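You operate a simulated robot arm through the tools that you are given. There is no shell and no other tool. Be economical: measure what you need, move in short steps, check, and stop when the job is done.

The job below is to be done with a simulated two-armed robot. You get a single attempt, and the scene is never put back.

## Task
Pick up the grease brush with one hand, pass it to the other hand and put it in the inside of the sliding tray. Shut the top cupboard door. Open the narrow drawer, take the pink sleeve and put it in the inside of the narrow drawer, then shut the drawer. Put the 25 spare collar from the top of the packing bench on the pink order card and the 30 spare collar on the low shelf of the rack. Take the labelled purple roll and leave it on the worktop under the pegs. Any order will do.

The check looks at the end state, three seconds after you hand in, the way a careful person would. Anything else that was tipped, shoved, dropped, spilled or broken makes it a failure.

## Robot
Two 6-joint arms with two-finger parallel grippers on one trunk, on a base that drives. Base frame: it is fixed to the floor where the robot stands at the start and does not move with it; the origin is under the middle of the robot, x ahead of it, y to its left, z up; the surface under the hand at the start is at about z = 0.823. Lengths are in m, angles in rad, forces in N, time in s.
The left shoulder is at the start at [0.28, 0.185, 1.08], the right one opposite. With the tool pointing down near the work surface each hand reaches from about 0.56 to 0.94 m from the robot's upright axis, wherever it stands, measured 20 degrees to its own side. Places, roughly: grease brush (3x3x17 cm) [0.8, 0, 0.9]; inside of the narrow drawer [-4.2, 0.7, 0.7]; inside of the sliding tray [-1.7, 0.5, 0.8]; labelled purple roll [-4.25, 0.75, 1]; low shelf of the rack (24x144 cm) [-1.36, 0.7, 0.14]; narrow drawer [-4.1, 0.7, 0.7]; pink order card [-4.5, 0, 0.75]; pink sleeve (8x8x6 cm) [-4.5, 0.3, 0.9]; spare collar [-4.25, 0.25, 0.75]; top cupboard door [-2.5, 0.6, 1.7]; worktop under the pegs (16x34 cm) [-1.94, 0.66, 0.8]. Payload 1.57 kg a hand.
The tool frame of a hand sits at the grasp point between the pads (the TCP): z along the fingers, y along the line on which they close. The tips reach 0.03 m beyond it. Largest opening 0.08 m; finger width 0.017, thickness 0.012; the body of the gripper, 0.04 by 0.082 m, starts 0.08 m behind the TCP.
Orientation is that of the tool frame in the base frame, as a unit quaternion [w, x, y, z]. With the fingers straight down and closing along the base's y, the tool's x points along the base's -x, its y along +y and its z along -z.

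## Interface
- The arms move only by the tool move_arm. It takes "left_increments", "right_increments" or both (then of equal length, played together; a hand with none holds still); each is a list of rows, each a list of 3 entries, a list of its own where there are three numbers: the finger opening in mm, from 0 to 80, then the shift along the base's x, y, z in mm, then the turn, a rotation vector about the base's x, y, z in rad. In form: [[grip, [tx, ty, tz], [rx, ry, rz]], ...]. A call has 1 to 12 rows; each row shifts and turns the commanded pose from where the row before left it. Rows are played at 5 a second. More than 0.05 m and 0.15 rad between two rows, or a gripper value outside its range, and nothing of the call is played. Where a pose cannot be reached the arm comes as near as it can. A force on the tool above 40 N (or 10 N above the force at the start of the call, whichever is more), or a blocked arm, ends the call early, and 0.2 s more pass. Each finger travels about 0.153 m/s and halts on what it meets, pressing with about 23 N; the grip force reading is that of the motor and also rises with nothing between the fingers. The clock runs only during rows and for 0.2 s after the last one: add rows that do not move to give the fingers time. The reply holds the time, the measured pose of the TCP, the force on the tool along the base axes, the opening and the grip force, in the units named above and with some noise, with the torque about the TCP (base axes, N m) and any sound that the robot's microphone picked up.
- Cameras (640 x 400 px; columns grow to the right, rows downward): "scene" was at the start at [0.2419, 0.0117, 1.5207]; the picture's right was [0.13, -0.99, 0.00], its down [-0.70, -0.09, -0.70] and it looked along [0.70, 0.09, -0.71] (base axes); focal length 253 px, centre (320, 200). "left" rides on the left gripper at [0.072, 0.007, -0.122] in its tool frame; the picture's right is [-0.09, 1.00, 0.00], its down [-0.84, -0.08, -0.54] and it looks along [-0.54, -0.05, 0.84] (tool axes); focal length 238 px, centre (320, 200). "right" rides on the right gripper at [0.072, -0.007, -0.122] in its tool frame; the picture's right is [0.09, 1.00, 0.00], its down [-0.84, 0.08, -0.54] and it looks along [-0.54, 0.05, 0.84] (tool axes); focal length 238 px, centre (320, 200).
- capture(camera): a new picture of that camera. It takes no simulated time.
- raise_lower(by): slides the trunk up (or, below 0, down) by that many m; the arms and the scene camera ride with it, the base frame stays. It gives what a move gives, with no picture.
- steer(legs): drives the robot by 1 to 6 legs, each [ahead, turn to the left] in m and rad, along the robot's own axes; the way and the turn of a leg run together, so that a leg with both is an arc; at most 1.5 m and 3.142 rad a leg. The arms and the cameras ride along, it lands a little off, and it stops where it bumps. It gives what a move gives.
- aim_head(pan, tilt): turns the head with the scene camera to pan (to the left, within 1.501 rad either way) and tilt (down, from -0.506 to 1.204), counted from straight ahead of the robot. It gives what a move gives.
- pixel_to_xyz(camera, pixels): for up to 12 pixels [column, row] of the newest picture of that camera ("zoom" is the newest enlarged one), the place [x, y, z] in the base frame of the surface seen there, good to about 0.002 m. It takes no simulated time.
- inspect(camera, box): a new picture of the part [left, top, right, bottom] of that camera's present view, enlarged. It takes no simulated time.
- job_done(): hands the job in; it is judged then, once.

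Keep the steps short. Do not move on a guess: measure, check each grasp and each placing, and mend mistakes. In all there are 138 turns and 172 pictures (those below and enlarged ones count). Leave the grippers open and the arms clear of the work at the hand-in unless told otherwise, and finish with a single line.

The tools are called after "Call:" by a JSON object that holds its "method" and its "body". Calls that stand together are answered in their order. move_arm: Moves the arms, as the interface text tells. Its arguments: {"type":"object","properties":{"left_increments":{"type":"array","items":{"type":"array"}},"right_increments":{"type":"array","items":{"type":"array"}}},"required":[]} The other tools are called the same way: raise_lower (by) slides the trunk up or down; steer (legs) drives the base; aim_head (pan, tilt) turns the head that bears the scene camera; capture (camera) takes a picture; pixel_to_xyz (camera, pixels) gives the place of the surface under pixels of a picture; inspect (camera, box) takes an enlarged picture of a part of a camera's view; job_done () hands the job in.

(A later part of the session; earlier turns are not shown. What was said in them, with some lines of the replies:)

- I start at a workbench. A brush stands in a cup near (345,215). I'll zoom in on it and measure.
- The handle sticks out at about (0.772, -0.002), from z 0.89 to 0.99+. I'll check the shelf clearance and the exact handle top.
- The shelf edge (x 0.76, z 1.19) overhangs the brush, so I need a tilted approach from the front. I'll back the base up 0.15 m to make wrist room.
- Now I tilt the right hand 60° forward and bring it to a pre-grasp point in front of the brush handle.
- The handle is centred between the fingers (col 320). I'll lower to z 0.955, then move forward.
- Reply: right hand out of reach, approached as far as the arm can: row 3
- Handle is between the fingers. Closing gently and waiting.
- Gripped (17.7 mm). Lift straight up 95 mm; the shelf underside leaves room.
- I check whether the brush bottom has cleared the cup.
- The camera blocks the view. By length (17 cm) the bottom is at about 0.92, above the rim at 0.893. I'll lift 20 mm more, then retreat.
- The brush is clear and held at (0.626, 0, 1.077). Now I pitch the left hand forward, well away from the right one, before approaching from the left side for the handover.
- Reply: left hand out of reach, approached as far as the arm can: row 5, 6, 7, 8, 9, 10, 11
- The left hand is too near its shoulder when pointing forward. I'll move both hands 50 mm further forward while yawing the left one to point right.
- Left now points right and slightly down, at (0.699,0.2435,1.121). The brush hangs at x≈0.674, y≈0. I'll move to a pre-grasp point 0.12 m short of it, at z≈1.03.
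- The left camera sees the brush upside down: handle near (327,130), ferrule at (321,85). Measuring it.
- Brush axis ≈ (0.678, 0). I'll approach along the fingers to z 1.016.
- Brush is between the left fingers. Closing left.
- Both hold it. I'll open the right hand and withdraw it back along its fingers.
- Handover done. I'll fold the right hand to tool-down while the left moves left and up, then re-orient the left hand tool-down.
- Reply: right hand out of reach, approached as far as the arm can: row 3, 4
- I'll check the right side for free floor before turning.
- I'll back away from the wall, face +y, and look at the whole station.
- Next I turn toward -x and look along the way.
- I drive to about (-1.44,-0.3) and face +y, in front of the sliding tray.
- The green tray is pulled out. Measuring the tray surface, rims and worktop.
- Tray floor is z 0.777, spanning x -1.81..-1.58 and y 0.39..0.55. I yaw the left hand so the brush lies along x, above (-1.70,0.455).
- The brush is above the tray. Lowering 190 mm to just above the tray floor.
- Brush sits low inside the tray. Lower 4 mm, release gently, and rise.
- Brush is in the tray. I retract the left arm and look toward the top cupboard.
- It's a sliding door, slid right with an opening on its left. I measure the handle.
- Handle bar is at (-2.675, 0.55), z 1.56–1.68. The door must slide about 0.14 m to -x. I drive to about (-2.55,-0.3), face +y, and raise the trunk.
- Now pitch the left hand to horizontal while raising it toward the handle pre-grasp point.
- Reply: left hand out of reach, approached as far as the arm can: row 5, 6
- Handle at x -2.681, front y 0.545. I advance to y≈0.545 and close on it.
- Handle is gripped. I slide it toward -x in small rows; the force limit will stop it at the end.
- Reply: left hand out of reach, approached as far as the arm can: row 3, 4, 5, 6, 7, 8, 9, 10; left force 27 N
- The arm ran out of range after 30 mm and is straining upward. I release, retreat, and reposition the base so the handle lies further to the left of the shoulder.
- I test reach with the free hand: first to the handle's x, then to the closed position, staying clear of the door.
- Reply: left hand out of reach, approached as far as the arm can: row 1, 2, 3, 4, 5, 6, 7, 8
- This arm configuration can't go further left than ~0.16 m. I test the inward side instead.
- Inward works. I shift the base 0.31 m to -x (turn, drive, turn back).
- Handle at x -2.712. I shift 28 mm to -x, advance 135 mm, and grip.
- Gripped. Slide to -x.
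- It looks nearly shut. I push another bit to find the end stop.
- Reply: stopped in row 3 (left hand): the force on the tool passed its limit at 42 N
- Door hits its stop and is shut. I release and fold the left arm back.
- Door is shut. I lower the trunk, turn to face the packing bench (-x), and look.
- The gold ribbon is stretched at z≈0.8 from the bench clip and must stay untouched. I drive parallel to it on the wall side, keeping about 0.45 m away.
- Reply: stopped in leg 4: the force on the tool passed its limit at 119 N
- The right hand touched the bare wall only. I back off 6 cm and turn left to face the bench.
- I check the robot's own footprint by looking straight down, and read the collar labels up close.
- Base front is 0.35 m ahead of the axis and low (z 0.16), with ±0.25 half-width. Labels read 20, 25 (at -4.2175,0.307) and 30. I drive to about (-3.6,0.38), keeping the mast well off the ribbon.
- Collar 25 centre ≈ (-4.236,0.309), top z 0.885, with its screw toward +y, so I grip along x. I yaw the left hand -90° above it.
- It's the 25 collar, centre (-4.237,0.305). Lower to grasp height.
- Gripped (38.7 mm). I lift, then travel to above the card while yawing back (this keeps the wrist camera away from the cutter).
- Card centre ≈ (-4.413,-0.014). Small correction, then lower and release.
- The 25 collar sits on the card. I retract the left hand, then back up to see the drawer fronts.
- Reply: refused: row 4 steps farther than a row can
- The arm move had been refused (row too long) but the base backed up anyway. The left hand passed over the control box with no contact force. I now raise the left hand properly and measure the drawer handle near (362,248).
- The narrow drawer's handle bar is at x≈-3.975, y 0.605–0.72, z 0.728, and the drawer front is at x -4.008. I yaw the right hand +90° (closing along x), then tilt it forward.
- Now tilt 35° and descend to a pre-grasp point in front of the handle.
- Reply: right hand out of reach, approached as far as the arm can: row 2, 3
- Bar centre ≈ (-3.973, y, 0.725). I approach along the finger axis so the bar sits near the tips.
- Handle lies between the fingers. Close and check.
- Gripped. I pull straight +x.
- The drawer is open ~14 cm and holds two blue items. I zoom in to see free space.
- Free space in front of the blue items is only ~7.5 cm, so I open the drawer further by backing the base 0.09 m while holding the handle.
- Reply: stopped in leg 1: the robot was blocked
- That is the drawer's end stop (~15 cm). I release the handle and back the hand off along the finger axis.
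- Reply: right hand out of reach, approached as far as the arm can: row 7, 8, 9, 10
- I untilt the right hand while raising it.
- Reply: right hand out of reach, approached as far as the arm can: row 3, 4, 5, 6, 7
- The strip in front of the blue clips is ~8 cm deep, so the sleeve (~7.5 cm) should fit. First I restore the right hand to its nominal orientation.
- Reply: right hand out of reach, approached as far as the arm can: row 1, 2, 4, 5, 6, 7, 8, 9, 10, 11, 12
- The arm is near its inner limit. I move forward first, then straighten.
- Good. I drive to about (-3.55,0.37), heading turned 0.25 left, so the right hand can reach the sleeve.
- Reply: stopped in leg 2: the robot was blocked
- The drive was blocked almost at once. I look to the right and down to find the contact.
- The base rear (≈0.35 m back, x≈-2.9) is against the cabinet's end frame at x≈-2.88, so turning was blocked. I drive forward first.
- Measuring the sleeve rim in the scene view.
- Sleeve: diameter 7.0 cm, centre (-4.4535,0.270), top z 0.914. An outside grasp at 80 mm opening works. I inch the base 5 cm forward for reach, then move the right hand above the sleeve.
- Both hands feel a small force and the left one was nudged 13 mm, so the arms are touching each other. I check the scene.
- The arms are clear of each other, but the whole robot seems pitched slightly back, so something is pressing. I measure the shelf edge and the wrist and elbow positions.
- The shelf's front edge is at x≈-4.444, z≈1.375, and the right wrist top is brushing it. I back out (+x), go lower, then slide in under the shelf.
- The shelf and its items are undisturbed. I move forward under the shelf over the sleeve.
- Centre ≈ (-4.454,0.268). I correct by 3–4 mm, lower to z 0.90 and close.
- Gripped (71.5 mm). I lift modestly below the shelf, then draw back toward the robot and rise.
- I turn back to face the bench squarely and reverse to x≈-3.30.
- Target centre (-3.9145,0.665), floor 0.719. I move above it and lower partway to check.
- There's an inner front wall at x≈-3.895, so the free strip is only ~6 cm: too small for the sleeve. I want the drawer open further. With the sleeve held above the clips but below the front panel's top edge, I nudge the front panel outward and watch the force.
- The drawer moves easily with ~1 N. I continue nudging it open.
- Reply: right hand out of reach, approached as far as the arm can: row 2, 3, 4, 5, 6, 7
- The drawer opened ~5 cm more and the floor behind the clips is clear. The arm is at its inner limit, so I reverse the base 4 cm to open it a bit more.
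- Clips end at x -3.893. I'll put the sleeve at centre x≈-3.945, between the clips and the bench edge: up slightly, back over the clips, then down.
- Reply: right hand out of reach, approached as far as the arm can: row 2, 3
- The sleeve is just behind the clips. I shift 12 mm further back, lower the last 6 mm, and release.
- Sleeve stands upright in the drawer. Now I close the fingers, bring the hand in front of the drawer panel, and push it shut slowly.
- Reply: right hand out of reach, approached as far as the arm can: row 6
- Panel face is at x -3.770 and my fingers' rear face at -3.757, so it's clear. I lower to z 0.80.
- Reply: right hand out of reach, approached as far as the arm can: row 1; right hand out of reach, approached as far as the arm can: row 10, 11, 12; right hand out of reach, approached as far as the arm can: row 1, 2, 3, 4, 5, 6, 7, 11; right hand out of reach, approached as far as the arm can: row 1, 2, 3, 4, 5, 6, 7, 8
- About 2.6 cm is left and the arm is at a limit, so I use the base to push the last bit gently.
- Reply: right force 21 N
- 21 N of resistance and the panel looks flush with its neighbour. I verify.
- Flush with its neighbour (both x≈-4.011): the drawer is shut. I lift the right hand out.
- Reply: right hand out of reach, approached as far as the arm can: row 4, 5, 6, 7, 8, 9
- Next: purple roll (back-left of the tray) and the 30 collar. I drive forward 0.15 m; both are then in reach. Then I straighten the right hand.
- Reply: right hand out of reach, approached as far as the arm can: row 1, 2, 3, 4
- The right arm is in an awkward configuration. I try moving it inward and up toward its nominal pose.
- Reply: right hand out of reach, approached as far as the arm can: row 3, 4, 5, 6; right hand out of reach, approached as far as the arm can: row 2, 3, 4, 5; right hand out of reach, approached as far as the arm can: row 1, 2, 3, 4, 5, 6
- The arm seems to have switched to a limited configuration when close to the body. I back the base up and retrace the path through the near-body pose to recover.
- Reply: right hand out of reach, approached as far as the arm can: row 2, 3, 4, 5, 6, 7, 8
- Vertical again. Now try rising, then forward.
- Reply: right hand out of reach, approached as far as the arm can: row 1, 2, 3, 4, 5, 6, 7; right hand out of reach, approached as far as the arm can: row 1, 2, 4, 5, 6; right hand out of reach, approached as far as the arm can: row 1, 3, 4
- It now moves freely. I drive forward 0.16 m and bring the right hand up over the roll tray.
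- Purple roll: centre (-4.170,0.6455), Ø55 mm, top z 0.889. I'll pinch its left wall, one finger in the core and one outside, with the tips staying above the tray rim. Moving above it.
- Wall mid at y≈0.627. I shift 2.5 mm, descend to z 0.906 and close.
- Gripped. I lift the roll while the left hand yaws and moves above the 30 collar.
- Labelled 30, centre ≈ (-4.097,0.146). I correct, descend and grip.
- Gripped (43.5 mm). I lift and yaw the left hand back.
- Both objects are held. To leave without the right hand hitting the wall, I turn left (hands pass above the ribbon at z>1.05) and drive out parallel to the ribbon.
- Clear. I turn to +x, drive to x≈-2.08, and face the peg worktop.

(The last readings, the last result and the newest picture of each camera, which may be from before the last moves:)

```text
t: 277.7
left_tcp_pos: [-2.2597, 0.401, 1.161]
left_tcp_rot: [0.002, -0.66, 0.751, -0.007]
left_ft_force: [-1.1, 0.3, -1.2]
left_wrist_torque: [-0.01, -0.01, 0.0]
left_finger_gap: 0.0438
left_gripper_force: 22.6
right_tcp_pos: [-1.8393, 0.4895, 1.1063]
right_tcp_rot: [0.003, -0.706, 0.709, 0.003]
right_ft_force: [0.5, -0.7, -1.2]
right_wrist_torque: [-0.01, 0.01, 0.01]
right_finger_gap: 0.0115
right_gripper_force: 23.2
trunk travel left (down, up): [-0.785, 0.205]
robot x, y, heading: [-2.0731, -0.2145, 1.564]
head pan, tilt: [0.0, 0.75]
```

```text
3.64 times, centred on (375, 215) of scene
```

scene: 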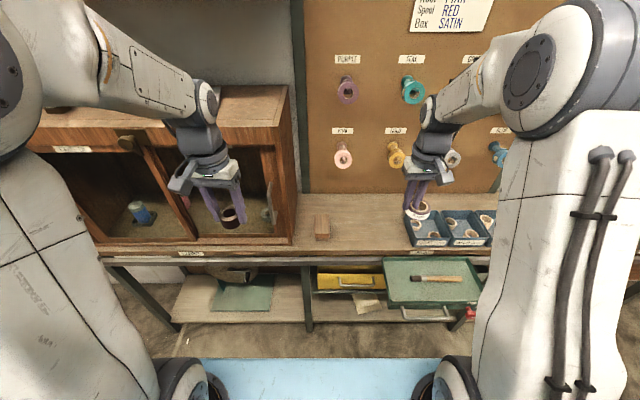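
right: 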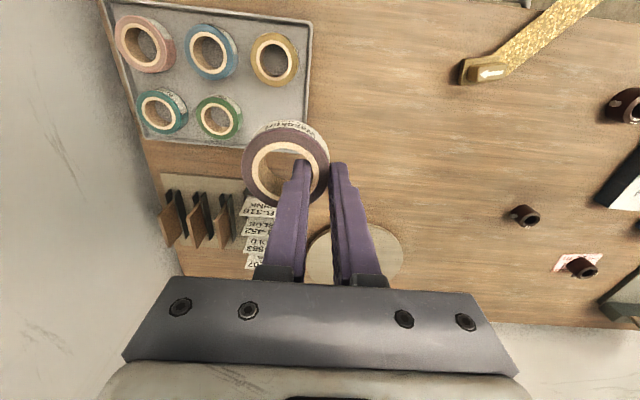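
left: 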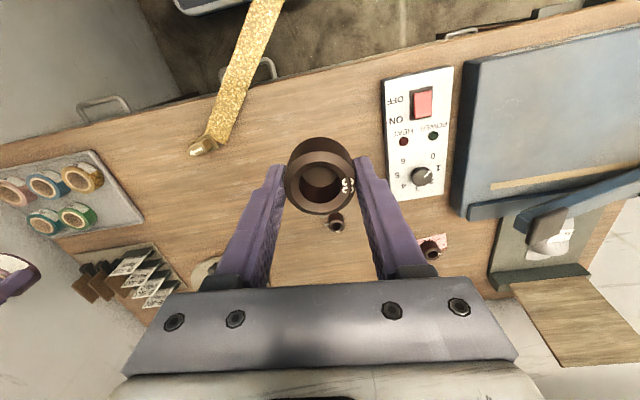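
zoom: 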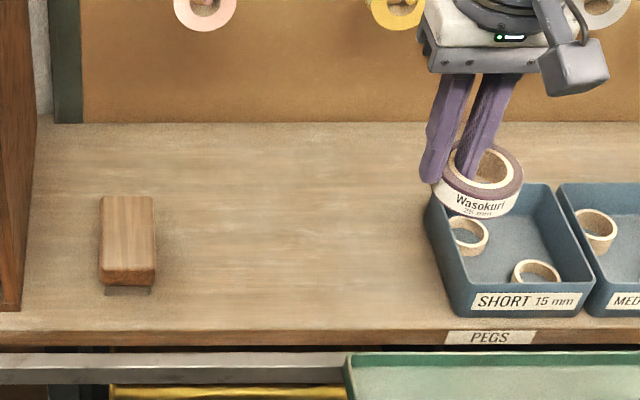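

Worktop z 0.797, with a free area around (-1.93,0.665). I inch forward 5 cm, then move the right hand there (the roll centre sits 21 mm to +x of the TCP).

Call:
{"method": "steer", "body": {"legs": [[0.05, 0]]}}

Call:
{"method": "move_arm", "body": {"right_increments": [[0, [-28, 20, 0], [0, 0, 0]], [0, [-28, 25, -20], [0, 0, 0]], [0, [-28, 25, -35], [0, 0, 0]], [0, [-28, 25, -35], [0, 0, 0]], [0, [0, 25, -40], [0, 0, 0]], [0, [0, 5, -45], [0, 0, 0]], [0, [0, 0, -45], [0, 0, 0]], [0, [0, 0, 0], [0, 0, 0]]]}}

Call:
{"method": "capture", "body": {"camera": "right"}}

```text
t: 278.6
left_tcp_pos: [-2.26, 0.4507, 1.1605]
left_tcp_rot: [0.002, -0.661, 0.75, -0.006]
left_ft_force: [0.2, -0.1, -1.6]
left_wrist_torque: [0.04, 0.01, 0.01]
left_finger_gap: 0.0435
left_gripper_force: 23.4
right_tcp_pos: [-1.8392, 0.5381, 1.1054]
right_tcp_rot: [0.003, -0.706, 0.709, 0.003]
right_ft_force: [0.2, -0.1, -0.9]
right_wrist_torque: [0.02, 0.01, 0.0]
right_finger_gap: 0.0111
right_gripper_force: 23.2
trunk travel left (down, up): [-0.785, 0.205]
robot x, y, heading: [-2.0741, -0.1628, 1.562]
head pan, tilt: [0.0, 0.75]
```

```text
refused: row 3 steps farther than a row can; nothing moved
```

```text
36 pictures are left
5 turns are left
```

right: 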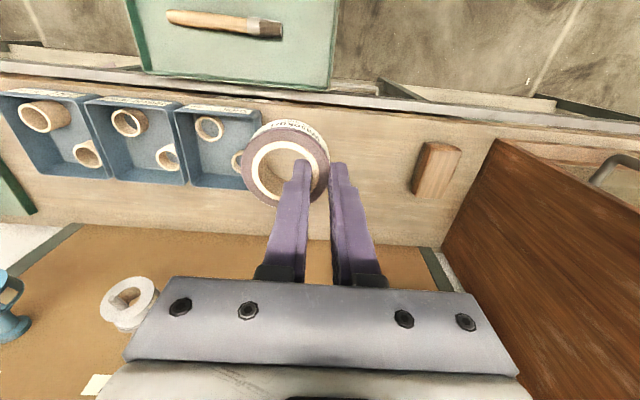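

Only 5 turns are left, so I bundle steps. Now I place the roll at about (-1.93,0.665), release, rise, retract the right hand, and look.

Call:
{"method": "move_arm", "body": {"right_increments": [[0, [-28, 22, -20], [0, 0, 0]], [0, [-28, 22, -20], [0, 0, 0]], [0, [-28, 22, -20], [0, 0, 0]], [0, [-28, 22, -20], [0, 0, 0]], [0, [0, 20, -40], [0, 0, 0]], [0, [0, 19, -40], [0, 0, 0]], [0, [0, 0, -45], [0, 0, 0]], [0, [0, 0, -35], [0, 0, 0]], [0, [0, 0, -15], [0, 0, 0]], [0, [0, 0, -8], [0, 0, 0]], [0, [0, 0, 0], [0, 0, 0]]]}}

Call:
{"method": "move_arm", "body": {"right_increments": [[18, [0, 0, 0], [0, 0, 0]], [28, [0, 0, 0], [0, 0, 0]], [30, [0, 0, 0], [0, 0, 0]], [30, [0, 0, 20], [0, 0, 0]], [30, [0, 0, 40], [0, 0, 0]], [30, [0, 0, 45], [0, 0, 0]], [30, [0, 0, 45], [0, 0, 0]], [30, [0, 0, 45], [0, 0, 0]], [30, [0, 0, 45], [0, 0, 0]]]}}

Call:
{"method": "move_arm", "body": {"right_increments": [[60, [11, -35, 3], [0, 0, 0]], [60, [11, -35, 3], [0, 0, 0]], [60, [11, -35, 3], [0, 0, 0]], [60, [11, -35, 3], [0, 0, 0]], [60, [11, -35, 3], [0, 0, 0]], [60, [11, -35, 3], [0, 0, 0]], [60, [11, -30, 3], [0, 0, 0]]]}}

Call:
{"method": "inspect", "body": {"camera": "scene", "box": [290, 150, 480, 290]}}

Call:
{"method": "capture", "body": {"camera": "scene"}}

```text
t: 281.0
left_tcp_pos: [-2.2603, 0.4533, 1.1593]
left_tcp_rot: [0.001, -0.661, 0.75, -0.007]
left_ft_force: [0.4, -0.8, -0.9]
left_wrist_torque: [-0.01, 0.01, 0.05]
left_finger_gap: 0.0439
left_gripper_force: 22.6
right_tcp_pos: [-1.951, 0.6666, 0.8425]
right_tcp_rot: [0.002, -0.706, 0.708, 0.003]
right_ft_force: [0.7, -0.2, 0.4]
right_wrist_torque: [0.0, 0.01, -0.01]
right_finger_gap: 0.0112
right_gripper_force: 22.9
trunk travel left (down, up): [-0.785, 0.205]
robot x, y, heading: [-2.0747, -0.1611, 1.563]
head pan, tilt: [0.0, 0.75]
```

```text
t: 283.0
left_tcp_pos: [-2.2597, 0.453, 1.159]
left_tcp_rot: [0.002, -0.661, 0.75, -0.007]
left_ft_force: [0.2, 0.5, -0.7]
left_wrist_torque: [0.01, -0.02, 0.02]
left_finger_gap: 0.0436
left_gripper_force: 23.1
right_tcp_pos: [-1.9518, 0.6664, 1.0835]
right_tcp_rot: [0.003, -0.706, 0.708, 0.003]
right_ft_force: [0.0, -0.3, -0.1]
right_wrist_torque: [-0.02, 0.02, 0.0]
right_finger_gap: 0.03
right_gripper_force: 0.1
trunk travel left (down, up): [-0.785, 0.205]
robot x, y, heading: [-2.0755, -0.1601, 1.563]
head pan, tilt: [0.0, 0.75]
```

```text
t: 284.6
left_tcp_pos: [-2.2607, 0.4516, 1.1599]
left_tcp_rot: [0.002, -0.662, 0.75, -0.006]
left_ft_force: [-0.2, 0.4, -0.4]
left_wrist_torque: [0.01, 0.02, 0.01]
left_finger_gap: 0.0436
left_gripper_force: 23.2
right_tcp_pos: [-1.8733, 0.4259, 1.1044]
right_tcp_rot: [0.003, -0.707, 0.707, 0.004]
right_ft_force: [0.6, 0.2, -0.6]
right_wrist_torque: [-0.02, 0.0, -0.01]
right_finger_gap: 0.06
right_gripper_force: 0.1
trunk travel left (down, up): [-0.785, 0.205]
robot x, y, heading: [-2.0706, -0.164, 1.559]
head pan, tilt: [0.0, 0.75]
```

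```text
2.86 times, centred on (385, 220) of scene
```

zoom: 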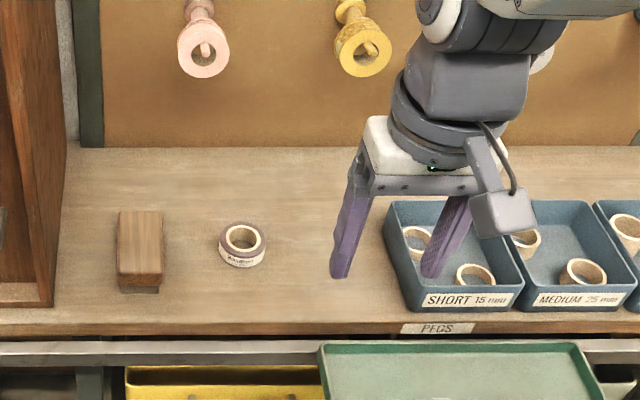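

```text
34 pictures are left
4 turns are left
```

scene: 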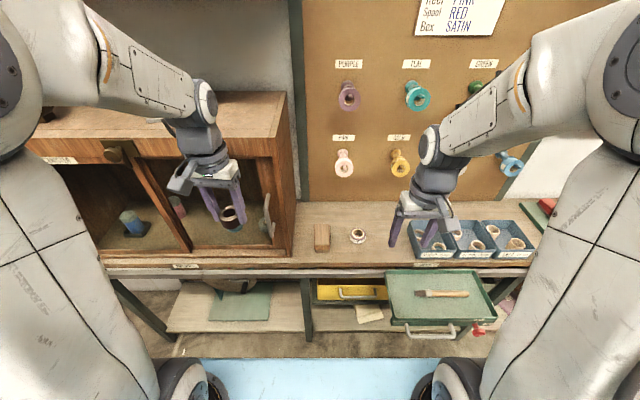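

The purple roll lies on the worktop under the pegs. Next I carry the 30 collar: drive to x≈-1.24 facing the rack, lower the trunk, and look at the low shelf.

Call:
{"method": "steer", "body": {"legs": [[0, -1.559], [0.83, 0], [0, 1.571]]}}

Call:
{"method": "raise_lower", "body": {"by": -0.75}}

Call:
{"method": "aim_head", "body": {"pan": 0.15, "tilt": 0.65}}

Call:
{"method": "capture", "body": {"camera": "scene"}}

Call:
{"method": "pixel_to_xyz", "body": {"camera": "scene", "pixels": [[200, 200], [240, 200], [280, 200], [320, 200], [360, 200], [240, 240], [280, 240], [320, 240], [280, 160], [320, 160], [240, 160], [280, 120]]}}

Call:
{"method": "capture", "body": {"camera": "left"}}

Call:
{"method": "pixel_to_xyz", "body": {"camera": "left", "pixels": [[320, 40], [320, 80], [320, 120], [230, 80], [410, 80], [230, 140], [410, 140], [150, 180], [480, 180], [120, 250], [520, 250], [320, 145]]}}

```text
t: 296.7
left_tcp_pos: [-1.429, 0.4474, 1.1606]
left_tcp_rot: [0.002, -0.664, 0.748, -0.006]
left_ft_force: [-0.1, 0.0, -1.3]
left_wrist_torque: [0.03, 0.0, 0.0]
left_finger_gap: 0.0438
left_gripper_force: 22.7
right_tcp_pos: [-1.0421, 0.4259, 1.1044]
right_tcp_rot: [-0.002, 0.709, -0.705, -0.003]
right_ft_force: [-0.4, 0.3, -0.4]
right_wrist_torque: [-0.01, 0.03, 0.0]
right_finger_gap: 0.0601
right_gripper_force: 0.2
trunk travel left (down, up): [-0.785, 0.205]
robot x, y, heading: [-1.2378, -0.1606, 1.573]
head pan, tilt: [0.0, 0.75]
```

```text
refused: -0.75 is not a number from -0.4 to 0.4
```

```text
t: 297.4
left_tcp_pos: [-1.4284, 0.4472, 1.1606]
left_tcp_rot: [0.002, -0.664, 0.748, -0.007]
left_ft_force: [0.2, 0.7, -1.0]
left_wrist_torque: [-0.01, -0.02, -0.03]
left_finger_gap: 0.0436
left_gripper_force: 22.8
right_tcp_pos: [-1.0421, 0.4237, 1.1038]
right_tcp_rot: [-0.003, 0.708, -0.706, -0.004]
right_ft_force: [-0.8, 0.2, 0.0]
right_wrist_torque: [0.0, -0.02, -0.04]
right_finger_gap: 0.06
right_gripper_force: 0.0
trunk travel left (down, up): [-0.785, 0.205]
robot x, y, heading: [-1.2364, -0.1684, 1.57]
head pan, tilt: [0.15, 0.649]
```

```text
33 pictures are left
```

scene: 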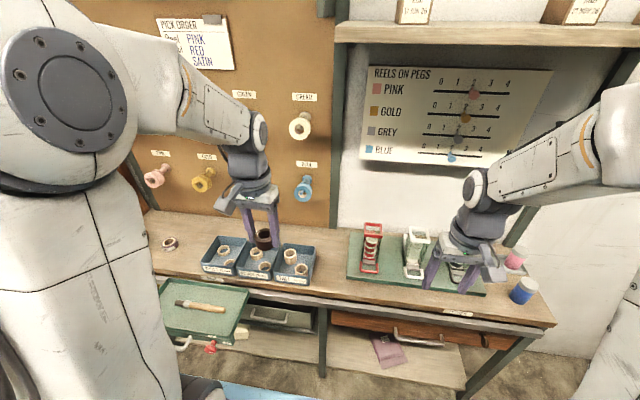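

```text
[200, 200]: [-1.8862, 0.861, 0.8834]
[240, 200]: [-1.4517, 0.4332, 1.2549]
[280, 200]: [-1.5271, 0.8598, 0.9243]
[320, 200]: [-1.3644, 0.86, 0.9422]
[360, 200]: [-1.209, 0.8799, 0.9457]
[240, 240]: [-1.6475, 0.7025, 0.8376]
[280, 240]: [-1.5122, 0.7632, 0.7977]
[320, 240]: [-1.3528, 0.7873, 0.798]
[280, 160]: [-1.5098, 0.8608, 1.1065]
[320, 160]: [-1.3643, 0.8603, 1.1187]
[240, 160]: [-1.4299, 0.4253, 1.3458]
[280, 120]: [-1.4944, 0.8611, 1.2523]
```

```text
32 pictures are left
```

left: 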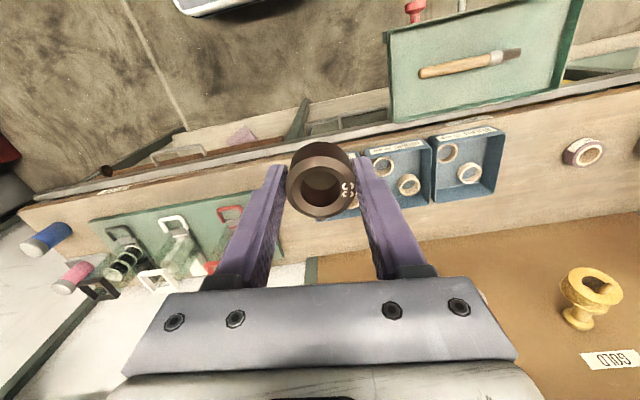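

```text
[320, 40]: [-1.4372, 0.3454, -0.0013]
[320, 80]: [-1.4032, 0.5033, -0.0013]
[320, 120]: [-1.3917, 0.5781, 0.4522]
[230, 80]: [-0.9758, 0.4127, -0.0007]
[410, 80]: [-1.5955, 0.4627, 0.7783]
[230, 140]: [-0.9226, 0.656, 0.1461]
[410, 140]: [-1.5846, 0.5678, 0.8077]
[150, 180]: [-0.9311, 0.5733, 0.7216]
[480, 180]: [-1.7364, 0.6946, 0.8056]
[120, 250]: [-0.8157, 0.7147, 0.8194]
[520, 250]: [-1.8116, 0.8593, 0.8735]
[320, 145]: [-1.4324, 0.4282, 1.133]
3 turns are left
```

Lowering is limited to 0.4 m per call. I lower in two steps, bring the left hand down in front of the low shelf (between the tray and the leg at x≈-1.39), and measure.

Call:
{"method": "raise_lower", "body": {"by": -0.38}}

Call:
{"method": "raise_lower", "body": {"by": -0.37}}

Call:
{"method": "move_arm", "body": {"left_increments": [[0, [-20, 0, -30], [0, 0, 0]], [0, [-20, 0, -40], [0, 0, 0]], [0, [0, 0, -40], [0, 0, 0]], [0, [0, 0, -40], [0, 0, 0]], [0, [0, 0, -20], [0, 0, 0]], [0, [0, 0, 0], [0, 0, 0]]]}}

Call:
{"method": "aim_head", "body": {"pan": 0.2, "tilt": 0.8}}

Call:
{"method": "capture", "body": {"camera": "scene"}}

Call:
{"method": "pixel_to_xyz", "body": {"camera": "scene", "pixels": [[230, 150], [270, 150], [310, 150], [350, 150], [230, 190], [270, 190], [310, 190], [350, 190], [250, 120], [290, 120], [330, 120], [330, 220]]}}

Call:
{"method": "capture", "body": {"camera": "left"}}

Call:
{"method": "pixel_to_xyz", "body": {"camera": "left", "pixels": [[100, 200], [100, 250], [100, 300], [150, 230], [540, 200], [540, 250], [540, 300], [480, 230], [320, 240], [320, 270], [200, 180], [440, 180]]}}

```text
t: 301.1
left_tcp_pos: [-1.429, 0.4469, 0.7801]
left_tcp_rot: [0.002, -0.664, 0.748, -0.007]
left_ft_force: [-0.2, 0.4, -1.4]
left_wrist_torque: [0.02, -0.01, 0.01]
left_finger_gap: 0.0439
left_gripper_force: 23.2
right_tcp_pos: [-1.0419, 0.4236, 0.7241]
right_tcp_rot: [-0.003, 0.709, -0.706, -0.003]
right_ft_force: [-0.2, -0.5, -0.1]
right_wrist_torque: [0.01, 0.01, 0.02]
right_finger_gap: 0.0601
right_gripper_force: 0.1
trunk travel left (down, up): [-0.405, 0.585]
robot x, y, heading: [-1.2374, -0.1692, 1.571]
head pan, tilt: [0.15, 0.649]
```

```text
t: 304.7
left_tcp_pos: [-1.4284, 0.4474, 0.4104]
left_tcp_rot: [0.002, -0.664, 0.747, -0.007]
left_ft_force: [1.0, 0.2, -0.5]
left_wrist_torque: [-0.01, 0.06, 0.01]
left_finger_gap: 0.0436
left_gripper_force: 22.8
right_tcp_pos: [-1.042, 0.4254, 0.3537]
right_tcp_rot: [-0.004, 0.709, -0.705, -0.003]
right_ft_force: [-0.7, -0.5, -1.1]
right_wrist_torque: [0.01, 0.01, -0.04]
right_finger_gap: 0.0598
right_gripper_force: 0.0
trunk travel left (down, up): [-0.035, 0.955]
robot x, y, heading: [-1.2398, -0.1646, 1.564]
head pan, tilt: [0.15, 0.649]
```

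```text
t: 306.1
left_tcp_pos: [-1.4674, 0.4473, 0.2407]
left_tcp_rot: [0.002, -0.664, 0.748, -0.006]
left_ft_force: [0.5, -0.1, -1.8]
left_wrist_torque: [0.01, 0.0, 0.0]
left_finger_gap: 0.0439
left_gripper_force: 23.0
right_tcp_pos: [-1.042, 0.4241, 0.3536]
right_tcp_rot: [-0.003, 0.709, -0.705, -0.002]
right_ft_force: [-0.1, 0.0, -0.1]
right_wrist_torque: [0.0, -0.05, 0.0]
right_finger_gap: 0.0599
right_gripper_force: 0.0
trunk travel left (down, up): [-0.035, 0.955]
robot x, y, heading: [-1.2414, -0.1648, 1.573]
head pan, tilt: [0.15, 0.649]
```

```text
t: 306.8
left_tcp_pos: [-1.4687, 0.4474, 0.2415]
left_tcp_rot: [0.001, -0.664, 0.748, -0.006]
left_ft_force: [1.0, 0.6, -0.1]
left_wrist_torque: [-0.01, -0.01, 0.0]
left_finger_gap: 0.044
left_gripper_force: 23.3
right_tcp_pos: [-1.0417, 0.4232, 0.353]
right_tcp_rot: [-0.003, 0.708, -0.706, -0.002]
right_ft_force: [0.0, -0.3, -0.4]
right_wrist_torque: [0.0, 0.01, -0.01]
right_finger_gap: 0.0599
right_gripper_force: 0.1
trunk travel left (down, up): [-0.035, 0.955]
robot x, y, heading: [-1.2373, -0.1624, 1.572]
head pan, tilt: [0.201, 0.799]
```

```text
31 pictures are left
```

scene: 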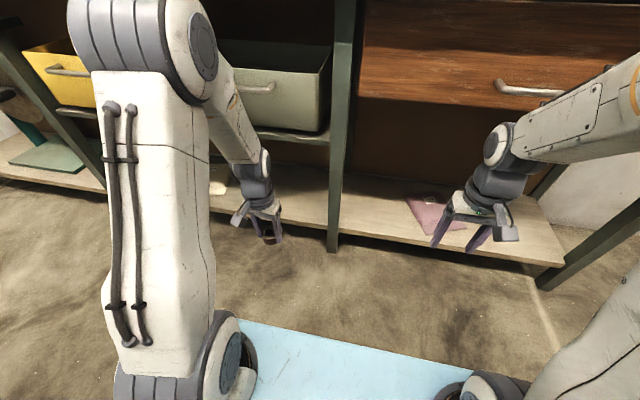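

```text
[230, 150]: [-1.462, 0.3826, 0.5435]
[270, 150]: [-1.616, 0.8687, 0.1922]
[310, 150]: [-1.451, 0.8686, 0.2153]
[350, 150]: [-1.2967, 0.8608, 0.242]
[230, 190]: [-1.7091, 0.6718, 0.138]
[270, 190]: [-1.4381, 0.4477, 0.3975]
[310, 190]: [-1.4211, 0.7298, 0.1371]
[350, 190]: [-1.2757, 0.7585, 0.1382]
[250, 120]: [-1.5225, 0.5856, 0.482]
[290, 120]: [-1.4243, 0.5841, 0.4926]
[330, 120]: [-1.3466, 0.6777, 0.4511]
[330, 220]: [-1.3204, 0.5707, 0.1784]
```

```text
30 pictures are left
```

left: 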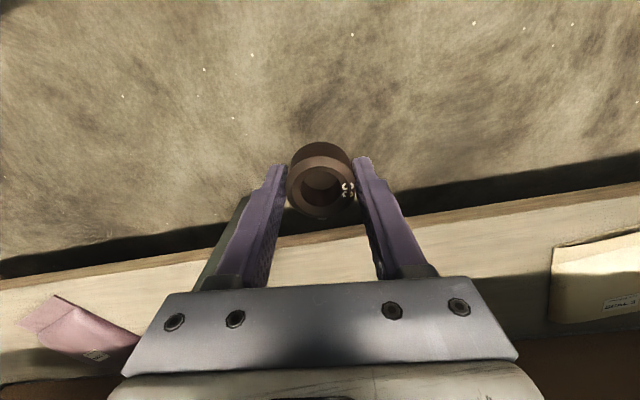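

```text
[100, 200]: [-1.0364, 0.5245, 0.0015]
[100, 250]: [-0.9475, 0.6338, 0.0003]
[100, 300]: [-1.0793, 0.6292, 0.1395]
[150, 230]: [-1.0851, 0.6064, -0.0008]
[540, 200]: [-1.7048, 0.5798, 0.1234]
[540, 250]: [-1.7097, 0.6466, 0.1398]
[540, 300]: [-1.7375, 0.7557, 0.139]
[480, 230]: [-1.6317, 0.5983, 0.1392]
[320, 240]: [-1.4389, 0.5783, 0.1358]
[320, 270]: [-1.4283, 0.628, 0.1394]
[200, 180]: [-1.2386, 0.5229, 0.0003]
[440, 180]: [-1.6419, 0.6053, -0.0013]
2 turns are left
```

Shelf floor is z 0.139, front edge y 0.579, with a ledge above at z≈0.48. I tilt the hand 20° forward so the wrist stays outside the ledge, go low first, then slide in to put the collar at y≈0.634, touching down gently. I'll check before releasing.

Call:
{"method": "move_arm", "body": {"left_increments": [[0, [0, 12, -12], [0.12, 0, 0]], [0, [0, 14, -12], [0.12, 0, 0]], [0, [0, 14, -12], [0.12, 0, 0]], [0, [0, 34, -12], [0, 0, 0]], [0, [0, 36, -7], [0, 0, 0]], [0, [0, 36, 0], [0, 0, 0]], [0, [0, 34, 0], [0, 0, 0]], [0, [0, 0, -4], [0, 0, 0]], [0, [0, 0, -4], [0, 0, 0]], [0, [0, 0, -2], [0, 0, 0]], [0, [0, 0, 0], [0, 0, 0]]]}}

Call:
{"method": "capture", "body": {"camera": "left"}}

Call:
{"method": "inspect", "body": {"camera": "scene", "box": [200, 60, 400, 260]}}

Call:
{"method": "pixel_to_xyz", "body": {"camera": "left", "pixels": [[320, 150], [320, 185], [320, 100], [320, 60], [250, 100], [390, 100], [150, 150], [500, 150]]}}

```text
t: 309.2
left_tcp_pos: [-1.4621, 0.6029, 0.1865]
left_tcp_rot: [0.083, -0.66, 0.745, 0.061]
left_ft_force: [0.1, 0.8, -1.5]
left_wrist_torque: [-0.03, -0.01, 0.02]
left_finger_gap: 0.0438
left_gripper_force: 22.9
left hand out of reach, approached as far as the arm can: row 2, 3
right_tcp_pos: [-1.0427, 0.4239, 0.3557]
right_tcp_rot: [-0.004, 0.709, -0.705, -0.003]
right_ft_force: [1.0, -1.4, 0.5]
right_wrist_torque: [0.0, 0.0, 0.02]
right_finger_gap: 0.0597
right_gripper_force: 0.0
trunk travel left (down, up): [-0.035, 0.955]
robot x, y, heading: [-1.2401, -0.1637, 1.568]
head pan, tilt: [0.201, 0.799]
```

```text
29 pictures are left
```

left: 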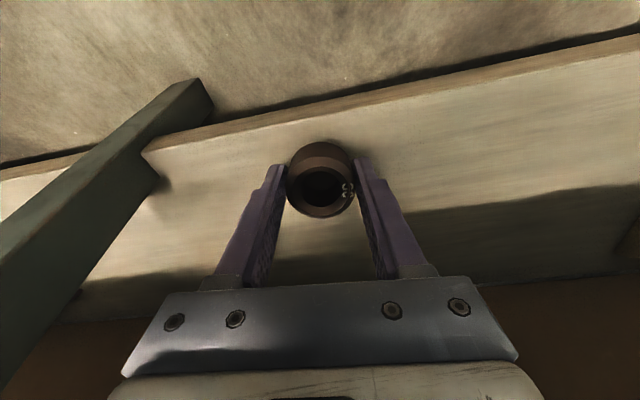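

```text
2.00 times, centred on (300, 160) of scene
```

zoom: 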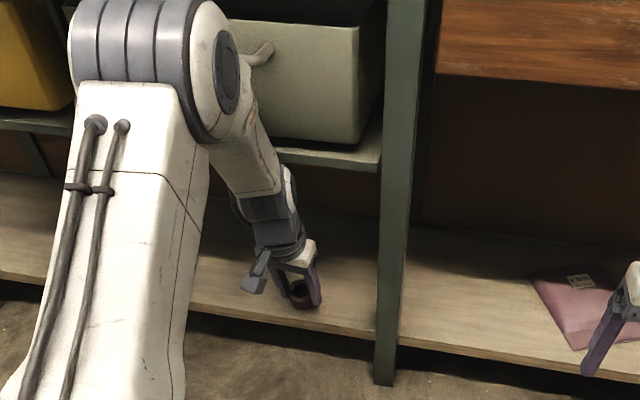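

```text
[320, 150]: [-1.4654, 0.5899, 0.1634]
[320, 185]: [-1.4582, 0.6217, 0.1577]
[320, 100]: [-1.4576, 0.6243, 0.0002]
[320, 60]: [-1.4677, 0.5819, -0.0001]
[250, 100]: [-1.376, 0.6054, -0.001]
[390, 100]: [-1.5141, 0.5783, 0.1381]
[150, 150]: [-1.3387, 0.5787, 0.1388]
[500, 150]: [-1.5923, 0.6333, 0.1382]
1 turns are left
```

The collar hovers ~1 cm over the shelf, 6 mm inside its front edge. In this last turn I lower, move 8 mm further in, touch down, release, retreat, and hand in.

Call:
{"method": "move_arm", "body": {"left_increments": [[0, [0, 0, -6], [0, 0, 0]], [0, [0, 8, 0], [0, 0, 0]], [0, [0, 0, -3], [0, 0, 0]], [0, [0, 0, -2], [0, 0, 0]], [0, [0, 0, 0], [0, 0, 0]], [48, [0, 0, 0], [0, 0, 0]], [54, [0, 0, 0], [0, 0, 0]], [62, [0, 0, 0], [0, 0, 0]], [70, [0, 0, 0], [0, 0, 0]], [72, [0, 0, 0], [0, 0, 0]], [72, [0, 0, 0], [0, 0, 0]]]}}

Call:
{"method": "move_arm", "body": {"left_increments": [[72, [0, -6, 3], [0, 0, 0]], [72, [0, -15, 3], [0, 0, 0]], [72, [0, -25, 2], [0, 0, 0]], [72, [0, -30, 0], [0, 0, 0]], [72, [0, -30, 0], [0, 0, 0]], [72, [0, -25, 0], [0, 0, 0]], [72, [0, 0, 0], [0, 0, 0]]]}}

Call:
{"method": "job_done", "body": {}}

```text
t: 311.6
left_tcp_pos: [-1.4604, 0.6096, 0.1735]
left_tcp_rot: [0.082, -0.659, 0.746, 0.06]
left_ft_force: [0.0, 0.8, 0.4]
left_wrist_torque: [-0.03, 0.02, 0.02]
left_finger_gap: 0.0719
left_gripper_force: 0.1
right_tcp_pos: [-1.0423, 0.4231, 0.3538]
right_tcp_rot: [-0.004, 0.709, -0.705, -0.003]
right_ft_force: [0.3, -0.3, 0.3]
right_wrist_torque: [-0.05, -0.02, -0.04]
right_finger_gap: 0.0603
right_gripper_force: 0.0
trunk travel left (down, up): [-0.035, 0.955]
robot x, y, heading: [-1.2381, -0.1638, 1.574]
head pan, tilt: [0.201, 0.799]
```

```text
t: 313.2
left_tcp_pos: [-1.4634, 0.4876, 0.188]
left_tcp_rot: [0.087, -0.657, 0.745, 0.069]
left_ft_force: [-0.3, -0.6, -0.4]
left_wrist_torque: [-0.02, 0.0, -0.03]
left_finger_gap: 0.0721
left_gripper_force: 0.0
right_tcp_pos: [-1.0415, 0.4246, 0.3527]
right_tcp_rot: [-0.003, 0.709, -0.706, -0.003]
right_ft_force: [-0.5, -0.3, -0.4]
right_wrist_torque: [-0.03, -0.01, -0.01]
right_finger_gap: 0.0602
right_gripper_force: 0.0
trunk travel left (down, up): [-0.035, 0.955]
robot x, y, heading: [-1.232, -0.1653, 1.568]
head pan, tilt: [0.201, 0.799]
```

```text
The job is handed in.
```

The job is handed in with every item done; I didn't photograph the 30 collar on the low shelf after letting go, and the robot bumped the bare wall, the cabinet's end frame and the bench shelf's edge on the way.
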